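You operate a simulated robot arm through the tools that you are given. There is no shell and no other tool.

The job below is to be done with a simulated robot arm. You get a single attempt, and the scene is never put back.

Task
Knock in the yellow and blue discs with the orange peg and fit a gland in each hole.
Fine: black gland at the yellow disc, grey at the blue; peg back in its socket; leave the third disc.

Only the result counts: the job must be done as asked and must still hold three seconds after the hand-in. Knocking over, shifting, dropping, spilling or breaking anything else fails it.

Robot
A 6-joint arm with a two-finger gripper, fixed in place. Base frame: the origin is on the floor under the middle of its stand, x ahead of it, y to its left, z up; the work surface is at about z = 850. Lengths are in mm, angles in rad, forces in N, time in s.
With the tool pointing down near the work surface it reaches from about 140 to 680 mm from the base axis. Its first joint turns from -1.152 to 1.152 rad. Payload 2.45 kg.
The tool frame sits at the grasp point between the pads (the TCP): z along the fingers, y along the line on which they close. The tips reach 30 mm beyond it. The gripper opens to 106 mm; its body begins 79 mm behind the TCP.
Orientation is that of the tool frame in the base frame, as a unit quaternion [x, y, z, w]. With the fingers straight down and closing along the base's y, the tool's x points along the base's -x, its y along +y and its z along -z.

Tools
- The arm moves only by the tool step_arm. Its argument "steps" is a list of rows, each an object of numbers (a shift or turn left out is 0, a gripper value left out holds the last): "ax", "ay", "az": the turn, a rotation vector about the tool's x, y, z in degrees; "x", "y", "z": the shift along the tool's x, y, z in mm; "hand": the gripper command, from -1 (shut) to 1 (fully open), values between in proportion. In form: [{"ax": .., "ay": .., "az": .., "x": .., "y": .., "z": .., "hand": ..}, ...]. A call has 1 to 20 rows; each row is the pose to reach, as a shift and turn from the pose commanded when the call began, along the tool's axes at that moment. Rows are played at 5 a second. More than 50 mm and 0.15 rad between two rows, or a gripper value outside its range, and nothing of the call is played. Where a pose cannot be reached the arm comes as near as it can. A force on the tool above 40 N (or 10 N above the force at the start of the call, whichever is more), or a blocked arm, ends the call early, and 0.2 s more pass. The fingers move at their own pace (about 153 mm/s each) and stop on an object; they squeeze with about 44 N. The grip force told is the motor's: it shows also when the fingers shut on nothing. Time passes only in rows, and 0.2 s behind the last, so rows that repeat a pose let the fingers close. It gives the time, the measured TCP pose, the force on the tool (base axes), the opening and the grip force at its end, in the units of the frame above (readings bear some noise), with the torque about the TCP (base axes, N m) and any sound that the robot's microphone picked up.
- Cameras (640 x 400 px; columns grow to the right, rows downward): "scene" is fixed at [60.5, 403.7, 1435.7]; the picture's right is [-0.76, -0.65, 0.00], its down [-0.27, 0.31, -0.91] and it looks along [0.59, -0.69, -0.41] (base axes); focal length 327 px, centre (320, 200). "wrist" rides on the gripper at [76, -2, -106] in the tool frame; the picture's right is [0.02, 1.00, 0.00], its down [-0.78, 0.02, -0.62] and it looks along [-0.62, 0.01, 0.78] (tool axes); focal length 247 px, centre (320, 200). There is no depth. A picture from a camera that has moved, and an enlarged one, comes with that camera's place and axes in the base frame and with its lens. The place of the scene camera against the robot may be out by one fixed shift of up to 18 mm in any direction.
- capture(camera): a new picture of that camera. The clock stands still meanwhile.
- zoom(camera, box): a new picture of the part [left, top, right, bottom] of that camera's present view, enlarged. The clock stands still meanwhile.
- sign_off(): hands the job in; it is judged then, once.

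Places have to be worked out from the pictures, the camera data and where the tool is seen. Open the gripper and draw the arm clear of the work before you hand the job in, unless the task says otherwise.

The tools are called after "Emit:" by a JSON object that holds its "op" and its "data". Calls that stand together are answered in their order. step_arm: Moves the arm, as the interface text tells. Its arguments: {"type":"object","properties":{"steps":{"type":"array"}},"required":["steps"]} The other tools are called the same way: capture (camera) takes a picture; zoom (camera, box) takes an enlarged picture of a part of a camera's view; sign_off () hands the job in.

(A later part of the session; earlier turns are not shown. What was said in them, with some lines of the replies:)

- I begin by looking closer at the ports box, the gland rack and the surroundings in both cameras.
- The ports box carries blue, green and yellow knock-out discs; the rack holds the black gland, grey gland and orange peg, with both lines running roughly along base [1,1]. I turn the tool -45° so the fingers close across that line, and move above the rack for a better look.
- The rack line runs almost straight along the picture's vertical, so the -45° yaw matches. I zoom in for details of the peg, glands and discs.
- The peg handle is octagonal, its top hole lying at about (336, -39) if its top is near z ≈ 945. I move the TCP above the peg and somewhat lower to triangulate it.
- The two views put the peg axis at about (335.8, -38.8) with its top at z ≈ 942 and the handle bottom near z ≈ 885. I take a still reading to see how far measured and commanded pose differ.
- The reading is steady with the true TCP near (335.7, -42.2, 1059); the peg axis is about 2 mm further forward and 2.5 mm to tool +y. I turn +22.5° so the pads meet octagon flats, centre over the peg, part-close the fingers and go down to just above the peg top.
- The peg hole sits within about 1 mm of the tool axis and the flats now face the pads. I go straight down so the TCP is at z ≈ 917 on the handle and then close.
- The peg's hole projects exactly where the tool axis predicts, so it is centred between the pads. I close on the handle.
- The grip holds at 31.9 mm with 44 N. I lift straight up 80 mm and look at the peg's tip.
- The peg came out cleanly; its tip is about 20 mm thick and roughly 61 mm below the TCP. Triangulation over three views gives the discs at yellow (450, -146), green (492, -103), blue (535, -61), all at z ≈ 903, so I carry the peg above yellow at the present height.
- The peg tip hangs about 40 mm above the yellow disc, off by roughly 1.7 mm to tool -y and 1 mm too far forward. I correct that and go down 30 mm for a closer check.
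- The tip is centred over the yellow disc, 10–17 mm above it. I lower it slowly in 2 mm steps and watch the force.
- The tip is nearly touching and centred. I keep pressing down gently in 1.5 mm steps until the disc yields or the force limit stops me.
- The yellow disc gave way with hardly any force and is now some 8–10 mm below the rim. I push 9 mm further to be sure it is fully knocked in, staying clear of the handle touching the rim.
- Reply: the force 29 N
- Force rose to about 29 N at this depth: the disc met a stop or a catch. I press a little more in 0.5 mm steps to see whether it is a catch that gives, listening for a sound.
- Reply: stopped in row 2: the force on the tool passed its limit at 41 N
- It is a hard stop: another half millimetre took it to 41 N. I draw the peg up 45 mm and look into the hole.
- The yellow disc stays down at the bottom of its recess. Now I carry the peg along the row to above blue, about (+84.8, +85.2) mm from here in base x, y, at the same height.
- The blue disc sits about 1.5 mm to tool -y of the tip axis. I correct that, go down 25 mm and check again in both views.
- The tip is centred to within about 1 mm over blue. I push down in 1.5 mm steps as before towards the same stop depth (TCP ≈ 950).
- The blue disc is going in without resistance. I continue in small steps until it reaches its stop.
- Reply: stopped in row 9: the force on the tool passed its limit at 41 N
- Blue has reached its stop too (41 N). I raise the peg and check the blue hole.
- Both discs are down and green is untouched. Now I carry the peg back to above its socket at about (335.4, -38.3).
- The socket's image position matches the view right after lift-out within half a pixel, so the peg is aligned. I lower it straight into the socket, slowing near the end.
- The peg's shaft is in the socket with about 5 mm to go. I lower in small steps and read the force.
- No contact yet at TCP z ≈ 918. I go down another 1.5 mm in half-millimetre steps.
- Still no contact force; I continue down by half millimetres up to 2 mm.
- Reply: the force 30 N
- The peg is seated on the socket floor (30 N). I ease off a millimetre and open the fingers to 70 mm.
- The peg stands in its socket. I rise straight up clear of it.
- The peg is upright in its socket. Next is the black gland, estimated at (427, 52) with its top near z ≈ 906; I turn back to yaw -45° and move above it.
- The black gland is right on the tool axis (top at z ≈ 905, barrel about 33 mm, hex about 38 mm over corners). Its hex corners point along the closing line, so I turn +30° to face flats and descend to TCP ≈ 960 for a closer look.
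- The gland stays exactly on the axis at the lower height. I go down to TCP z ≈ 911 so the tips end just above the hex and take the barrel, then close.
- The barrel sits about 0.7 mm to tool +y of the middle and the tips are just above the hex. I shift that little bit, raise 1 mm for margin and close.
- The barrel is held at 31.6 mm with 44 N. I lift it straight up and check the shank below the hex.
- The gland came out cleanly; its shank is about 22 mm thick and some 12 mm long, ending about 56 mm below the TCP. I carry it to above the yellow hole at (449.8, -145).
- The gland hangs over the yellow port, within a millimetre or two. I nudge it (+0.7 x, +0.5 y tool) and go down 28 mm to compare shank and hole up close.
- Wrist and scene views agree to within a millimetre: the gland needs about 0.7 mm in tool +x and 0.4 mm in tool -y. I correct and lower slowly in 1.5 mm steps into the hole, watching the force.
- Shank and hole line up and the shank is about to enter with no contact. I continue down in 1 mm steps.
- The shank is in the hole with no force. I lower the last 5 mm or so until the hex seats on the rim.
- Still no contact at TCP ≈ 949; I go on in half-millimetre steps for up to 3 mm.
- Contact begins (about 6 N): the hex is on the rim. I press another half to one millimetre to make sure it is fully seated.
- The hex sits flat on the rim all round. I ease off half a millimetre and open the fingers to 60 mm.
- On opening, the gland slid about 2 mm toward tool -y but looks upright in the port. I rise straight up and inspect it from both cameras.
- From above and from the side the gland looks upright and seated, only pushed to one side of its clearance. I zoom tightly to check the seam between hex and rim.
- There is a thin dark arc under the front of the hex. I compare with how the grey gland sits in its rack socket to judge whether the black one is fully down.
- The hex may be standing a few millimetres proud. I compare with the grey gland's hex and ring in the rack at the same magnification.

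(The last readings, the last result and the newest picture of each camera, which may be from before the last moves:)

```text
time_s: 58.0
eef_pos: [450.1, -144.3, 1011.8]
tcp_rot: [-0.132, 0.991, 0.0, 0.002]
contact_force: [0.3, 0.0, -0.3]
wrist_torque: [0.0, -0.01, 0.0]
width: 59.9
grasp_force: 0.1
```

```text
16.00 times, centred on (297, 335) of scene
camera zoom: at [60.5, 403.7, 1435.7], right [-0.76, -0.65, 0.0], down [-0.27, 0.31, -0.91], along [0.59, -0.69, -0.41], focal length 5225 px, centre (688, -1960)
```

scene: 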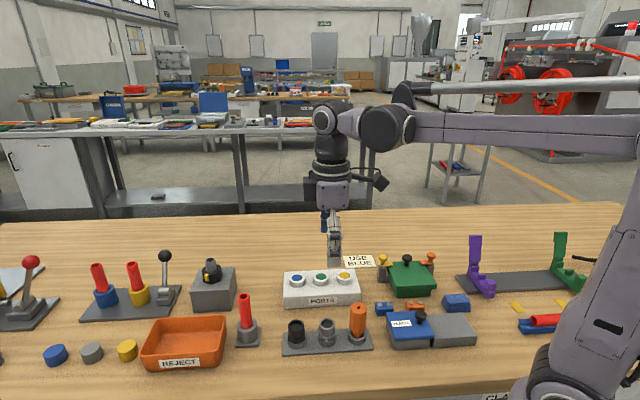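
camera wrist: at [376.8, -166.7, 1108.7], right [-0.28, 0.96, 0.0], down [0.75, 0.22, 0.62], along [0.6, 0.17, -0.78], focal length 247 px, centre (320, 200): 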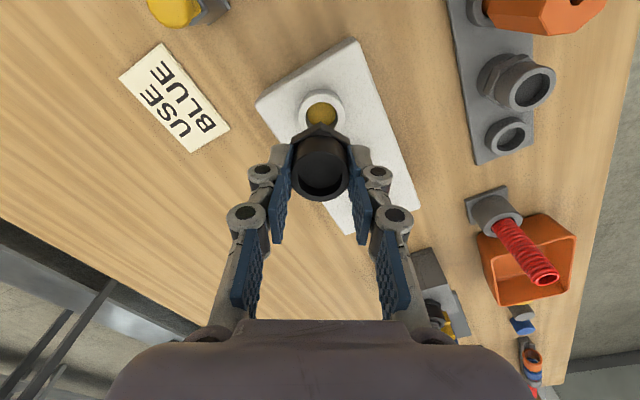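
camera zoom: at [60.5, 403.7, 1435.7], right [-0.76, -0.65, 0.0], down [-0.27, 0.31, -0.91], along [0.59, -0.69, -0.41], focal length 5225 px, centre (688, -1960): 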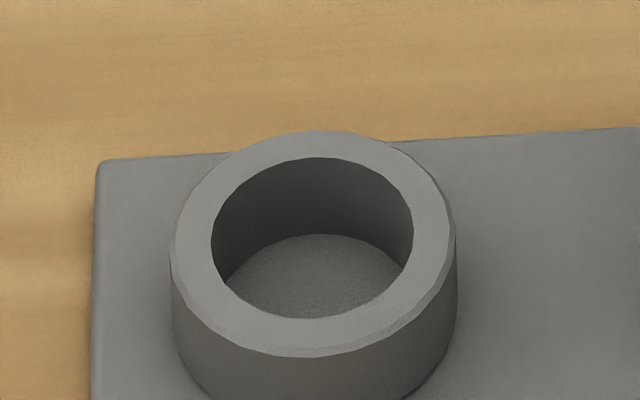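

The same dark sliver shows under the grey hex in the rack, and the stop heights agree (black gland bottomed on the yellow disc at the expected TCP ≈ 947), so it is fully down. Next I move above the grey gland at about (381, 5.5), turning back to yaw -45°.

Emit:
{"op": "step_arm", "data": {"steps": [{"az": -5, "x": 4.5, "y": 27}, {"az": -10, "x": 9, "y": 54}, {"az": -15, "x": 13.5, "y": 81}, {"az": -20, "x": 18, "y": 108}, {"az": -25, "x": 22.5, "y": 135}, {"az": -30, "x": 27, "y": 162.5, "hand": 0.32}, {"az": -30, "x": 27, "y": 162.5}, {"az": -30, "x": 27, "y": 162.5}]}}

Emit:
{"op": "capture", "data": {"camera": "wrist"}}

Emit:
{"op": "zoom", "data": {"camera": "wrist", "box": [240, 60, 400, 180]}}

```text
time_s: 59.8
eef_pos: [379.8, 6.1, 1011.7]
tcp_rot: [-0.383, 0.924, 0.0, 0.001]
contact_force: [-1.0, -0.4, -0.6]
wrist_torque: [0.01, -0.01, 0.02]
width: 70.0
grasp_force: 0.0
```

```text
taken
camera wrist: at [327.2, -48.8, 1117.9], right [-0.72, 0.69, 0.0], down [0.54, 0.57, 0.62], along [0.43, 0.45, -0.78], focal length 247 px, centre (320, 200)
```

wrist: 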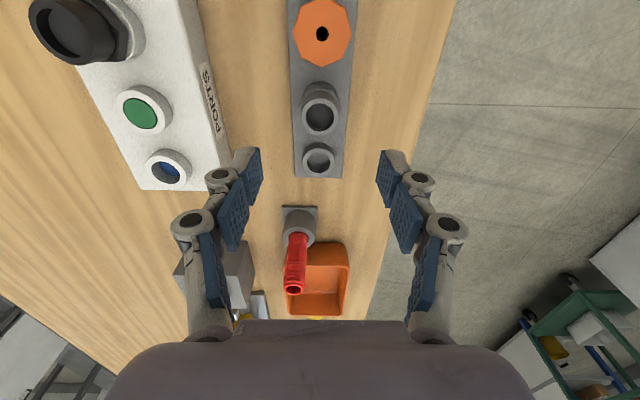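

```text
3.33 times, centred on (320, 120) of wrist
camera zoom: at [327.2, -48.8, 1117.9], right [-0.72, 0.69, 0.0], down [0.54, 0.57, 0.62], along [0.43, 0.45, -0.78], focal length 823 px, centre (320, 467)
```

zoom: 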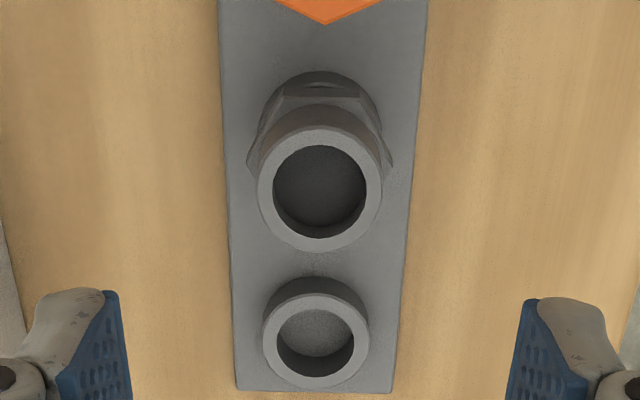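

The grey gland is about 1.9 mm forward and 0.6 mm to tool -y of the axis. I correct and descend to TCP ≈ 962 to recheck.

Emit:
{"op": "step_arm", "data": {"steps": [{"x": -1.9, "y": -0.6, "z": 12}, {"x": -1.9, "y": -0.6, "z": 25}, {"x": -1.9, "y": -0.6, "z": 38}, {"x": -1.9, "y": -0.6, "z": 50}, {"x": -1.9, "y": -0.6, "z": 50}]}}

Emit:
{"op": "zoom", "data": {"camera": "wrist", "box": [240, 90, 400, 210]}}

```text
time_s: 61.0
eef_pos: [383.3, 6.4, 961.1]
tcp_rot: [-0.383, 0.924, -0.001, 0.001]
contact_force: [-0.3, 0.1, 0.1]
wrist_torque: [0.02, 0.01, 0.0]
width: 69.8
grasp_force: 0.0
```

```text
3.33 times, centred on (320, 150) of wrist
camera zoom: at [329.5, -48.7, 1066.9], right [-0.72, 0.69, 0.0], down [0.54, 0.57, 0.62], along [0.43, 0.45, -0.78], focal length 823 px, centre (320, 367)
```

zoom: 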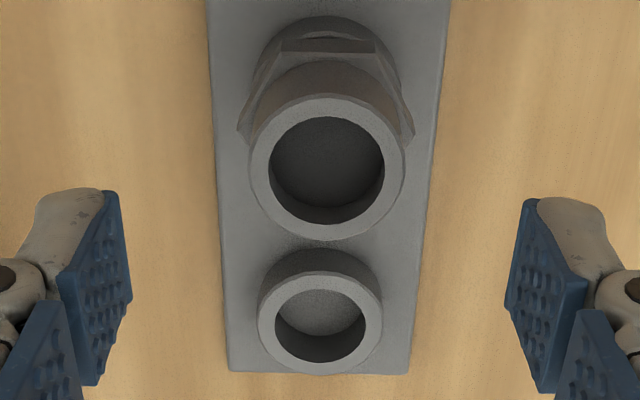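

Now it is centred fore-aft and about 0.8 mm to tool +y. I correct and go down to TCP ≈ 912.5.

Emit:
{"op": "step_arm", "data": {"steps": [{"y": 0.8, "z": 15}, {"y": 0.8, "z": 30}, {"y": 0.8, "z": 42}, {"y": 0.8, "z": 48.5}, {"y": 0.8, "z": 48.5}]}}

Emit:
{"op": "zoom", "data": {"camera": "wrist", "box": [220, 110, 420, 260]}}

Emit:
{"op": "zoom", "data": {"camera": "scene", "box": [270, 270, 390, 360]}}

```text
time_s: 62.2
eef_pos: [380.8, 6.2, 913.0]
tcp_rot: [-0.383, 0.924, 0.0, 0.001]
contact_force: [-0.4, -0.4, 0.1]
wrist_torque: [-0.04, -0.01, -0.03]
width: 70.0
grasp_force: 0.0
```

```text
2.67 times, centred on (320, 185) of wrist
camera zoom: at [327.9, -48.3, 1019.1], right [-0.72, 0.69, 0.0], down [0.54, 0.57, 0.62], along [0.43, 0.45, -0.78], focal length 659 px, centre (320, 240)
```

zoom: 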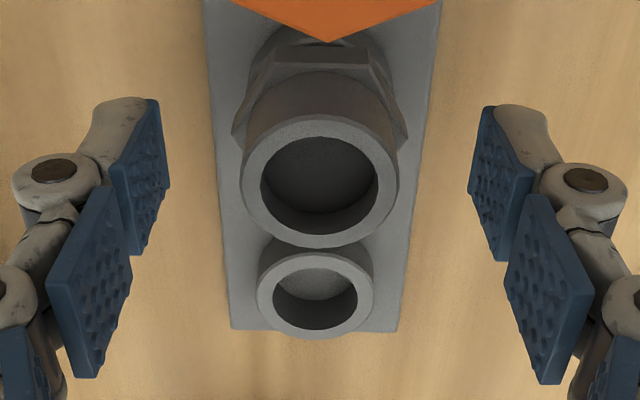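

```text
4.44 times, centred on (330, 315) of scene
camera zoom: at [60.5, 403.7, 1435.7], right [-0.76, -0.65, 0.0], down [-0.27, 0.31, -0.91], along [0.59, -0.69, -0.41], focal length 1451 px, centre (276, -311)
```

zoom: 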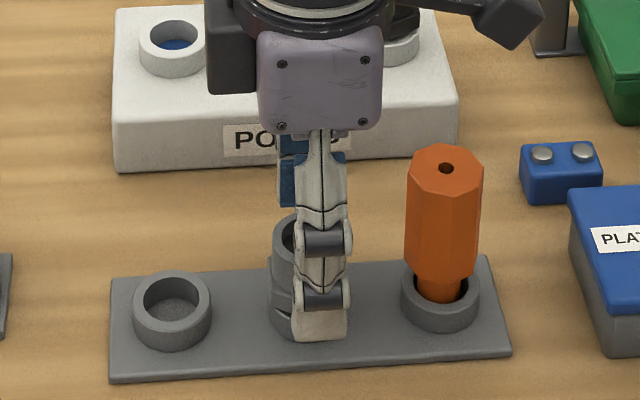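

Centred within about 0.5 mm; the tips sit just above the hex. I shift -0.5 mm in y and close on the grey barrel.

Emit:
{"op": "step_arm", "data": {"steps": [{"y": -0.5}, {"y": -0.5, "hand": -1}, {"y": -0.5}, {"y": -0.5}, {"y": -0.5}]}}

Emit:
{"op": "zoom", "data": {"camera": "wrist", "box": [220, 110, 420, 260]}}

```text
time_s: 63.4
eef_pos: [380.9, 5.9, 913.5]
tcp_rot: [-0.383, 0.924, 0.0, 0.002]
contact_force: [-0.5, 0.4, 2.8]
wrist_torque: [-0.01, -0.01, 0.04]
width: 31.7
grasp_force: 44.3
```

```text
2.67 times, centred on (320, 185) of wrist
camera zoom: at [328.5, -48.4, 1019.3], right [-0.72, 0.69, 0.0], down [0.54, 0.57, 0.62], along [0.43, 0.45, -0.78], focal length 659 px, centre (320, 240)
```

zoom: 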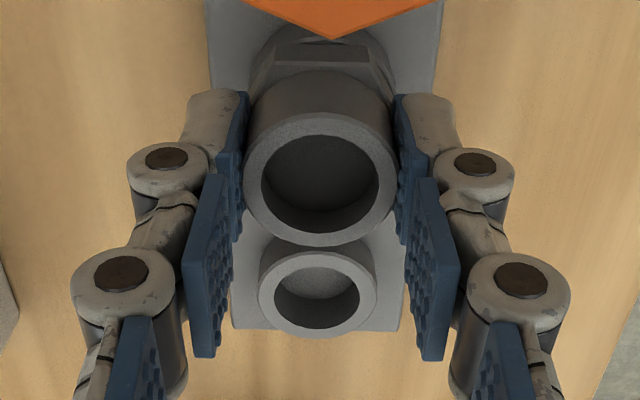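

The grey gland is held (31.7 mm, 44 N). I lift it straight up 90 mm.

Emit:
{"op": "step_arm", "data": {"steps": [{"z": -6}, {"z": -12}, {"z": -20}, {"z": -30}, {"z": -45}, {"z": -60}, {"z": -75}, {"z": -90}, {"z": -90}]}}

Emit:
{"op": "zoom", "data": {"camera": "scene", "box": [270, 240, 390, 360]}}

```text
time_s: 65.4
eef_pos: [382.7, 7.4, 1001.8]
tcp_rot: [-0.383, 0.924, 0.0, 0.001]
contact_force: [0.5, 0.1, -0.5]
wrist_torque: [0.0, 0.0, -0.03]
width: 31.4
grasp_force: 44.1
```

```text
3.33 times, centred on (330, 300) of scene
camera zoom: at [60.5, 403.7, 1435.7], right [-0.76, -0.65, 0.0], down [-0.27, 0.31, -0.91], along [0.59, -0.69, -0.41], focal length 1089 px, centre (287, -133)
```

zoom: 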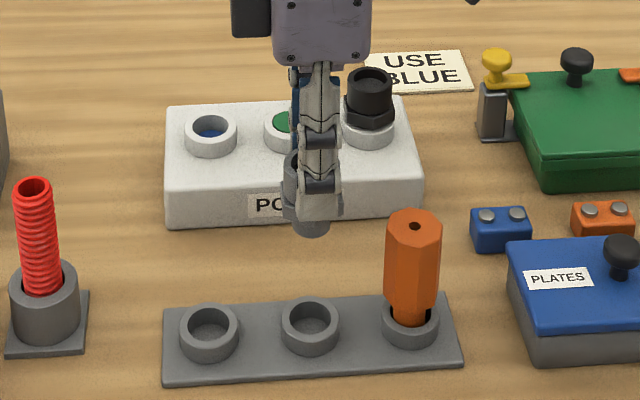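

The grey gland is up and the black one stands upright at yellow. I carry the grey one above the blue hole, about (534.8, -60.3).

Emit:
{"op": "step_arm", "data": {"steps": [{"x": -10.3, "y": -26}, {"x": -20.6, "y": -52}, {"x": -31, "y": -78}, {"x": -41.3, "y": -104}, {"x": -51.6, "y": -130}, {"x": -61.9, "y": -155.6}, {"x": -61.9, "y": -155.6}, {"x": -61.9, "y": -155.6}]}}

Emit:
{"op": "zoom", "data": {"camera": "wrist", "box": [260, 70, 380, 160]}}

Emit:
{"op": "zoom", "data": {"camera": "scene", "box": [250, 210, 350, 300]}}

```text
time_s: 67.2
eef_pos: [535.4, -60.1, 1003.4]
tcp_rot: [-0.384, 0.923, 0.0, 0.0]
contact_force: [-0.8, -0.2, -0.6]
wrist_torque: [0.0, -0.04, 0.0]
width: 31.7
grasp_force: 43.5
```

```text
4.44 times, centred on (320, 115) of wrist
camera zoom: at [481.8, -115.4, 1109.5], right [-0.72, 0.69, 0.0], down [0.54, 0.57, 0.62], along [0.43, 0.45, -0.78], focal length 1098 px, centre (320, 578)
```

zoom: 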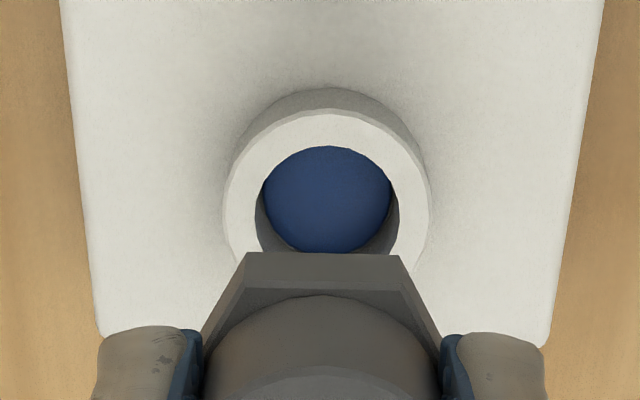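

```text
4.44 times, centred on (300, 255) of scene
camera zoom: at [60.5, 403.7, 1435.7], right [-0.76, -0.65, 0.0], down [-0.27, 0.31, -0.91], along [0.59, -0.69, -0.41], focal length 1451 px, centre (409, -44)
```

zoom: 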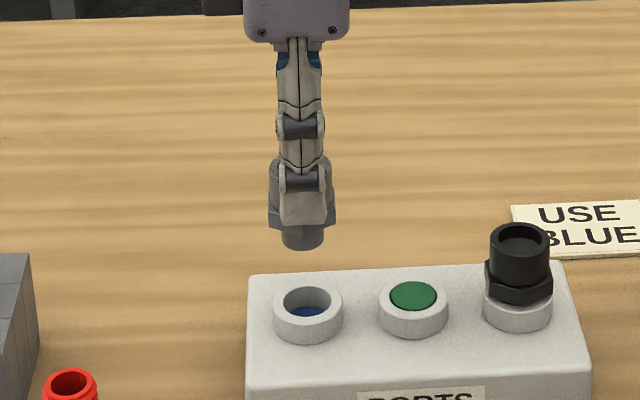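

The gland is over blue: the wrist view asks for +0.7 mm in tool y, the scene view (allowing for height) for about 1.5 mm back along tool +x. I apply +1.0 x, +0.7 y and go down 28 mm to check closely.

Emit:
{"op": "step_arm", "data": {"steps": [{"x": 1.0, "y": 0.7, "z": 8}, {"x": 1.0, "y": 0.7, "z": 16}, {"x": 1.0, "y": 0.7, "z": 24}, {"x": 1.0, "y": 0.7, "z": 30}, {"x": 1.0, "y": 0.7, "z": 30}]}}

Emit:
{"op": "zoom", "data": {"camera": "wrist", "box": [260, 70, 380, 160]}}

Emit:
{"op": "zoom", "data": {"camera": "scene", "box": [265, 230, 335, 285]}}

```text
time_s: 68.4
eef_pos: [535.0, -61.0, 973.5]
tcp_rot: [-0.382, 0.924, -0.001, 0.002]
contact_force: [0.0, 0.5, -0.2]
wrist_torque: [0.04, -0.01, -0.02]
width: 31.6
grasp_force: 43.5
```

```text
4.44 times, centred on (320, 115) of wrist
camera zoom: at [481.6, -115.6, 1079.4], right [-0.72, 0.69, 0.0], down [0.54, 0.57, 0.62], along [0.43, 0.45, -0.78], focal length 1098 px, centre (320, 578)
```

zoom: 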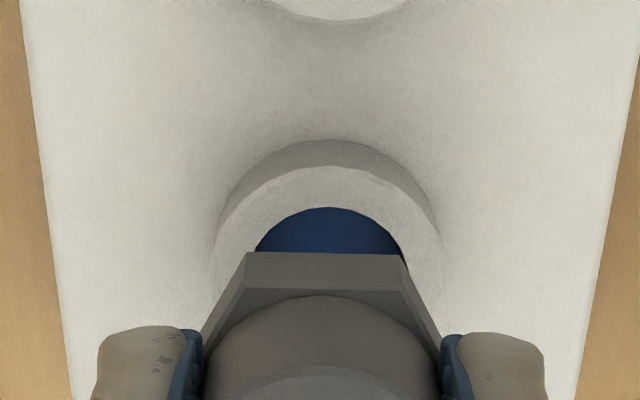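

```text
7.27 times, centred on (300, 258) of scene
camera zoom: at [60.5, 403.7, 1435.7], right [-0.76, -0.65, 0.0], down [-0.27, 0.31, -0.91], along [0.59, -0.69, -0.41], focal length 2375 px, centre (466, -218)
```

zoom: 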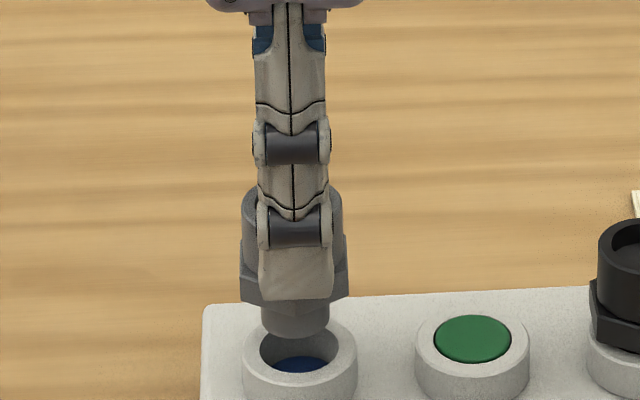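

Closer up: the hole is about 0.9 mm to tool +y and, from the scene, about 0.6–1 mm back. I correct (+0.6 x, +0.9 y) and lower 10 mm slowly.

Emit:
{"op": "step_arm", "data": {"steps": [{"x": 0.6, "y": 0.9, "z": 1}, {"x": 0.6, "y": 0.9, "z": 2.5}, {"x": 0.6, "y": 0.9, "z": 4}, {"x": 0.6, "y": 0.9, "z": 5.5}, {"x": 0.6, "y": 0.9, "z": 7}, {"x": 0.6, "y": 0.9, "z": 8.5}, {"x": 0.6, "y": 0.9, "z": 8.5}]}}

Emit:
{"op": "zoom", "data": {"camera": "wrist", "box": [260, 70, 380, 160]}}

Emit:
{"op": "zoom", "data": {"camera": "scene", "box": [265, 230, 335, 285]}}

```text
time_s: 70.0
eef_pos: [534.3, -60.9, 965.2]
tcp_rot: [-0.384, 0.923, 0.0, 0.001]
contact_force: [0.8, -0.7, -0.6]
wrist_torque: [-0.01, 0.0, 0.01]
width: 31.6
grasp_force: 43.9
```

```text
4.44 times, centred on (320, 115) of wrist
camera zoom: at [480.6, -114.8, 1070.9], right [-0.72, 0.69, 0.0], down [0.54, 0.57, 0.62], along [0.43, 0.45, -0.78], focal length 1098 px, centre (320, 578)
```

zoom: 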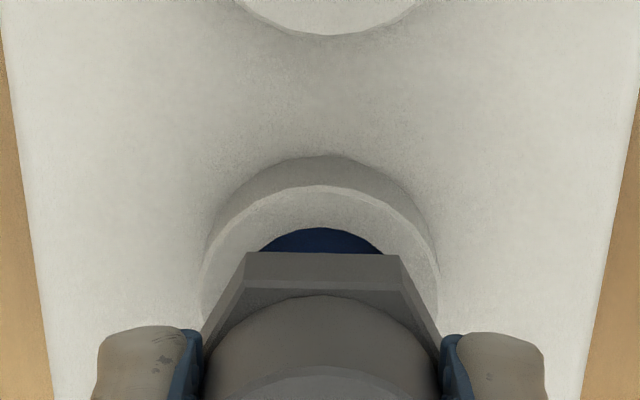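

```text
7.27 times, centred on (300, 258) of scene
camera zoom: at [60.5, 403.7, 1435.7], right [-0.76, -0.65, 0.0], down [-0.27, 0.31, -0.91], along [0.59, -0.69, -0.41], focal length 2375 px, centre (466, -218)
```

zoom: 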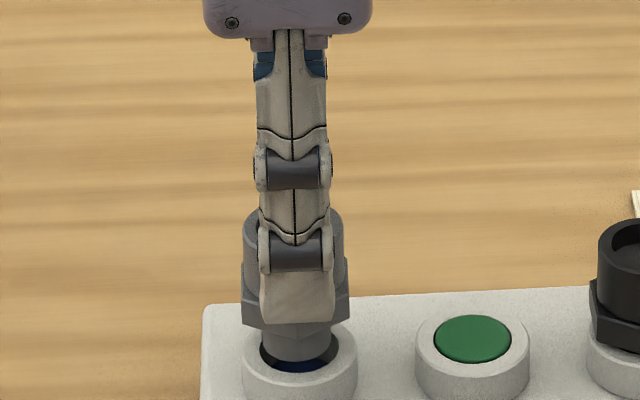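

Well inside the 2 mm clearance now; I trim (+0.5 x, -0.3 y) and keep lowering in 1 mm steps.

Emit:
{"op": "step_arm", "data": {"steps": [{"x": 0.5, "y": -0.3, "z": 1}, {"x": 0.5, "y": -0.3, "z": 2}, {"x": 0.5, "y": -0.3, "z": 3}, {"x": 0.5, "y": -0.3, "z": 4}, {"x": 0.5, "y": -0.3, "z": 5}, {"x": 0.5, "y": -0.3, "z": 6}, {"x": 0.5, "y": -0.3, "z": 7}, {"x": 0.5, "y": -0.3, "z": 8}, {"x": 0.5, "y": -0.3, "z": 9}, {"x": 0.5, "y": -0.3, "z": 10}, {"x": 0.5, "y": -0.3, "z": 11}, {"x": 0.5, "y": -0.3, "z": 12}, {"x": 0.5, "y": -0.3, "z": 13}, {"x": 0.5, "y": -0.3, "z": 14}]}}

Emit:
{"op": "zoom", "data": {"camera": "wrist", "box": [240, 90, 400, 210]}}

Emit:
{"op": "zoom", "data": {"camera": "scene", "box": [265, 230, 335, 285]}}

```text
time_s: 73.0
eef_pos: [534.0, -59.6, 951.9]
tcp_rot: [-0.383, 0.924, -0.001, 0.001]
contact_force: [-0.6, -0.2, 0.3]
wrist_torque: [0.04, 0.01, 0.03]
width: 31.8
grasp_force: 43.6
```

```text
3.33 times, centred on (320, 150) of wrist
camera zoom: at [480.9, -115.1, 1057.7], right [-0.72, 0.69, 0.0], down [0.54, 0.57, 0.62], along [0.43, 0.45, -0.78], focal length 823 px, centre (320, 367)
```

zoom: 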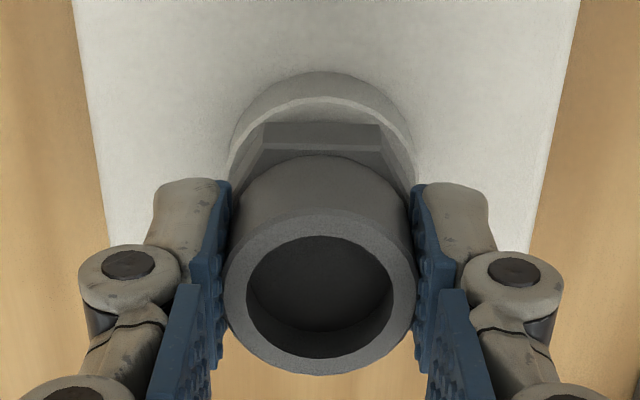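

```text
7.27 times, centred on (300, 258) of scene
camera zoom: at [60.5, 403.7, 1435.7], right [-0.76, -0.65, 0.0], down [-0.27, 0.31, -0.91], along [0.59, -0.69, -0.41], focal length 2375 px, centre (466, -218)
```

zoom: 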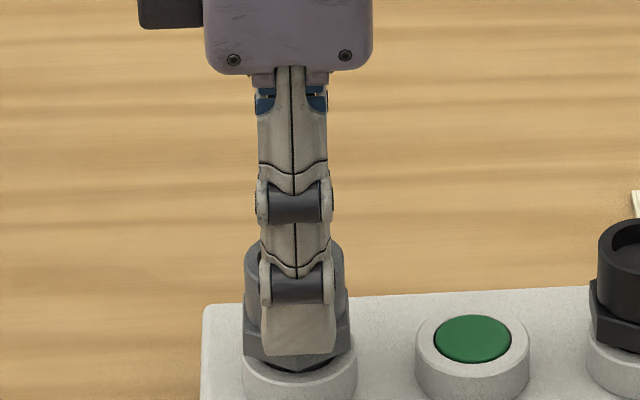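

The shank is well inside the blue hole with no side force. I go down the last few millimetres in half-millimetre steps until it touches bottom.

Emit:
{"op": "step_arm", "data": {"steps": [{"z": 1}, {"z": 2}, {"z": 2.5}, {"z": 3}, {"z": 3.5}]}}

```text
time_s: 74.2
eef_pos: [533.4, -61.1, 948.4]
tcp_rot: [-0.383, 0.924, -0.001, 0.002]
contact_force: [1.1, -0.4, 1.3]
wrist_torque: [0.0, -0.04, -0.03]
width: 31.3
grasp_force: 44.0
```

No clear contact yet at TCP ≈ 948; I continue half a millimetre at a time.

Emit:
{"op": "step_arm", "data": {"steps": [{"z": 0.5}, {"z": 1.0}, {"z": 1.0}]}}

```text
time_s: 75.0
eef_pos: [532.6, -59.8, 946.9]
tcp_rot: [-0.384, 0.923, 0.0, 0.002]
contact_force: [0.7, -0.5, 5.3]
wrist_torque: [0.05, -0.09, 0.02]
width: 31.4
grasp_force: 43.7
```

The gland has just touched the disc (5 N). I ease off 0.3 mm and open the fingers gradually so it isn't dragged aside.

Emit:
{"op": "step_arm", "data": {"steps": [{"z": -0.3}, {"z": -0.3, "hand": -0.45}, {"z": -0.3, "hand": -0.41}, {"z": -0.3, "hand": -0.39}, {"z": -0.3, "hand": -0.37}, {"z": -0.3, "hand": -0.35}, {"z": -0.3, "hand": -0.32}, {"z": -0.3, "hand": -0.25}, {"z": -0.3, "hand": -0.1}, {"z": -0.3, "hand": 0.13}, {"z": -0.3}]}}

Emit:
{"op": "zoom", "data": {"camera": "wrist", "box": [240, 90, 400, 210]}}

Emit:
{"op": "zoom", "data": {"camera": "scene", "box": [265, 230, 335, 285]}}

```text
time_s: 77.4
eef_pos: [533.6, -61.2, 948.0]
tcp_rot: [-0.384, 0.924, 0.0, 0.002]
contact_force: [0.1, 1.4, 0.3]
wrist_torque: [-0.03, -0.02, 0.0]
width: 59.9
grasp_force: 0.0
```

```text
3.33 times, centred on (320, 150) of wrist
camera zoom: at [480.8, -115.2, 1053.9], right [-0.72, 0.69, 0.0], down [0.54, 0.57, 0.62], along [0.43, 0.45, -0.78], focal length 823 px, centre (320, 367)
```

zoom: 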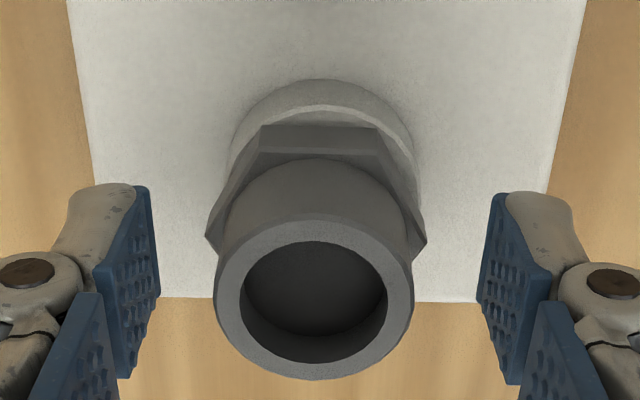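

```text
7.27 times, centred on (300, 258) of scene
camera zoom: at [60.5, 403.7, 1435.7], right [-0.76, -0.65, 0.0], down [-0.27, 0.31, -0.91], along [0.59, -0.69, -0.41], focal length 2375 px, centre (466, -218)
```

zoom: 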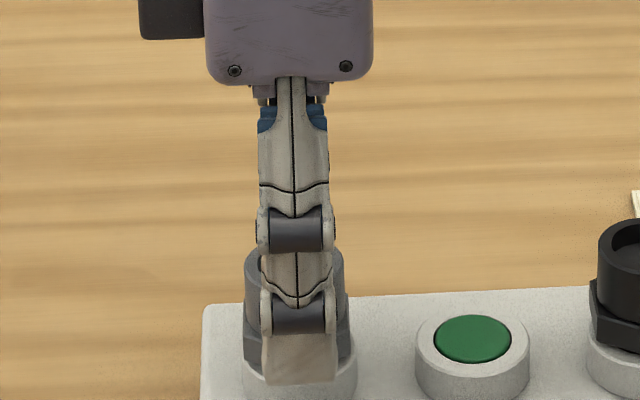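

The grey gland stands in the blue port. I rise straight up clear of it and check both glands.

Emit:
{"op": "step_arm", "data": {"steps": [{"z": -10}, {"z": -25}, {"z": -45}, {"z": -70}, {"z": -100}, {"z": -100}]}}

Emit:
{"op": "zoom", "data": {"camera": "wrist", "box": [220, 30, 420, 180]}}

Emit:
{"op": "zoom", "data": {"camera": "scene", "box": [270, 245, 370, 310]}}

Emit:
{"op": "zoom", "data": {"camera": "scene", "box": [281, 264, 311, 284]}}

```text
time_s: 78.8
eef_pos: [533.3, -61.1, 1046.2]
tcp_rot: [-0.382, 0.924, -0.001, 0.001]
contact_force: [1.2, 0.3, -0.1]
wrist_torque: [0.0, -0.01, -0.02]
width: 59.8
grasp_force: 0.1
```

```text
2.67 times, centred on (320, 105) of wrist
camera zoom: at [481.0, -116.0, 1152.8], right [-0.72, 0.69, 0.0], down [0.54, 0.57, 0.62], along [0.43, 0.45, -0.78], focal length 659 px, centre (320, 453)
```

zoom: 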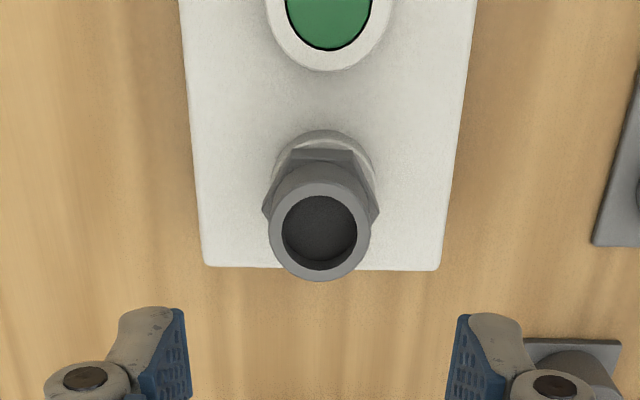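

```text
6.15 times, centred on (320, 278) of scene
camera zoom: at [60.5, 403.7, 1435.7], right [-0.76, -0.65, 0.0], down [-0.27, 0.31, -0.91], along [0.59, -0.69, -0.41], focal length 2010 px, centre (320, -277)
```

zoom: 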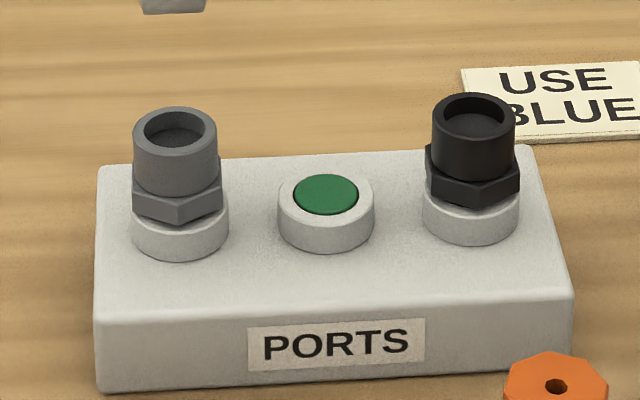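

```text
16.00 times, centred on (296, 274) of scene
camera zoom: at [60.5, 403.7, 1435.7], right [-0.76, -0.65, 0.0], down [-0.27, 0.31, -0.91], along [0.59, -0.69, -0.41], focal length 5225 px, centre (704, -984)
```

zoom: 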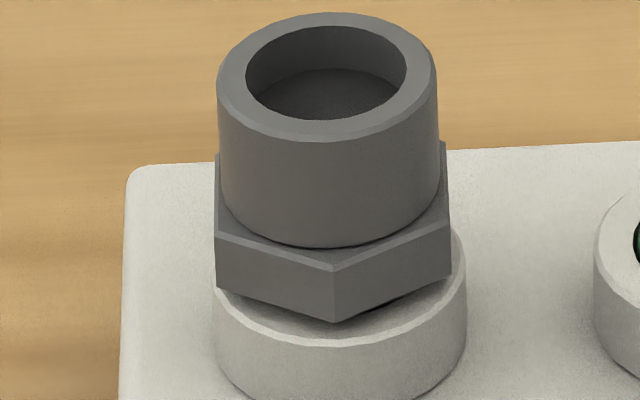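

Both glands stand upright in their ports, green is untouched, and the peg is in its socket. I open fully and withdraw the arm up to the start pose, then take a last look.

Emit:
{"op": "step_arm", "data": {"steps": [{"z": -20}, {"z": -40, "hand": 1}, {"az": 5.6, "x": 17.7, "y": 2, "z": -60}, {"az": 11.2, "x": 35.4, "y": 4, "z": -80}, {"az": 16.8, "x": 53, "y": 6, "z": -100}, {"az": 22.5, "x": 70.7, "y": 8.5, "z": -115}, {"az": 28, "x": 88.4, "y": 10.6, "z": -130}, {"az": 33.7, "x": 106, "y": 12.8, "z": -140}, {"az": 39.4, "x": 123.7, "y": 15, "z": -150}, {"az": 45, "x": 141.4, "y": 17, "z": -157}, {"az": 45, "x": 141.4, "y": 17, "z": -157}]}}

Emit:
{"op": "capture", "data": {"camera": "scene"}}

Emit:
{"op": "capture", "data": {"camera": "wrist"}}

Emit:
{"op": "zoom", "data": {"camera": "scene", "box": [260, 240, 420, 360]}}

```text
time_s: 81.2
eef_pos: [421.6, -148.0, 1202.8]
tcp_rot: [0.0, 1.0, 0.0, 0.002]
contact_force: [-0.4, 0.3, 0.6]
wrist_torque: [0.02, -0.01, 0.02]
width: 105.9
grasp_force: 0.1
```

```text
taken
```

scene: 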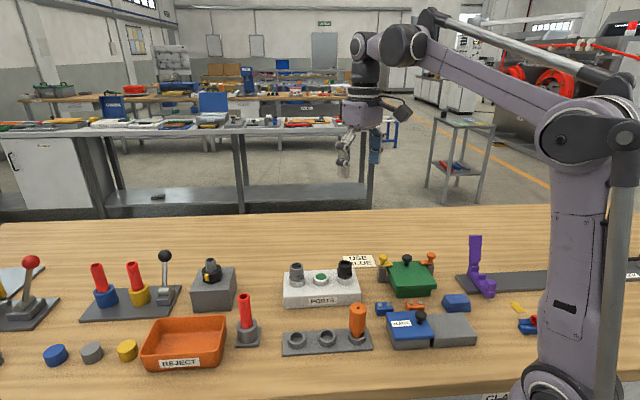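

```text
taken
camera wrist: at [344.9, -148.4, 1309.1], right [-0.02, 1.0, 0.0], down [0.78, 0.02, 0.62], along [0.62, 0.01, -0.78], focal length 247 px, centre (320, 200)
```

wrist: 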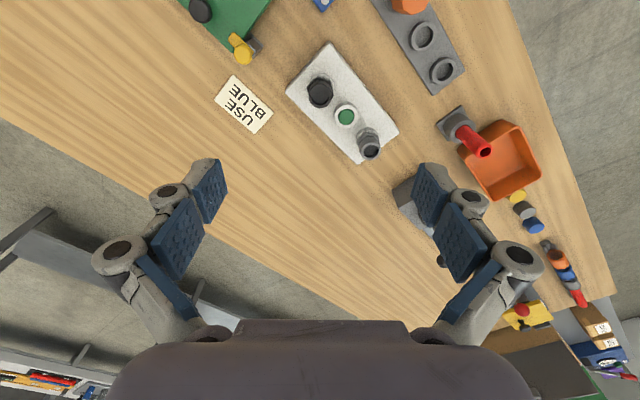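

```text
3.33 times, centred on (340, 300) of scene
camera zoom: at [60.5, 403.7, 1435.7], right [-0.76, -0.65, 0.0], down [-0.27, 0.31, -0.91], along [0.59, -0.69, -0.41], focal length 1089 px, centre (253, -133)
```

zoom: 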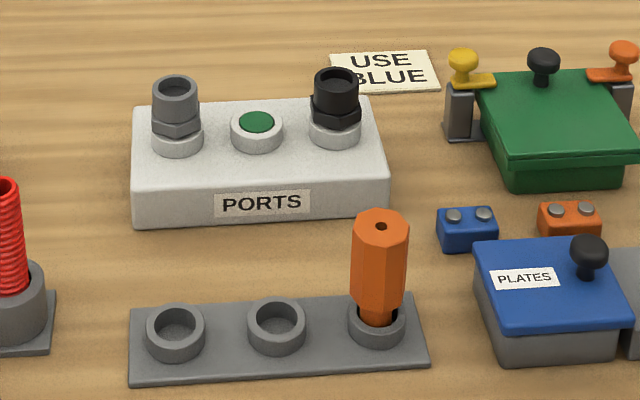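

The final pictures show the box, rack and everything else where they were. The black gland is in the yellow port, the grey in the blue, the green disc is untouched, the peg is in its socket, and the arm is clear with the gripper open. I hand the job in.

Emit:
{"op": "sign_off", "data": {}}

```text
The job is handed in.
```

The job is done and handed in, but I haven't seen the result of the judging.

- **Discs:** I pushed the yellow and blue discs in with the orange peg until each hit a hard stop at about 41 N. The green disc was not touched.
- **Glands:** The black gland is in the yellow port and the grey one is in the blue. Each rests on its knocked-in disc, about 2 mm off-centre in the hole. The hexes stand roughly 4 mm above the rims, about the same gap I saw under the grey one in the rack.
- **Peg:** It is back in its socket, standing upright.
- **Rest of the bench:** In the last pictures the ports box, the rack and everything around them look unmoved. The arm is back at its start pose with the gripper fully open.
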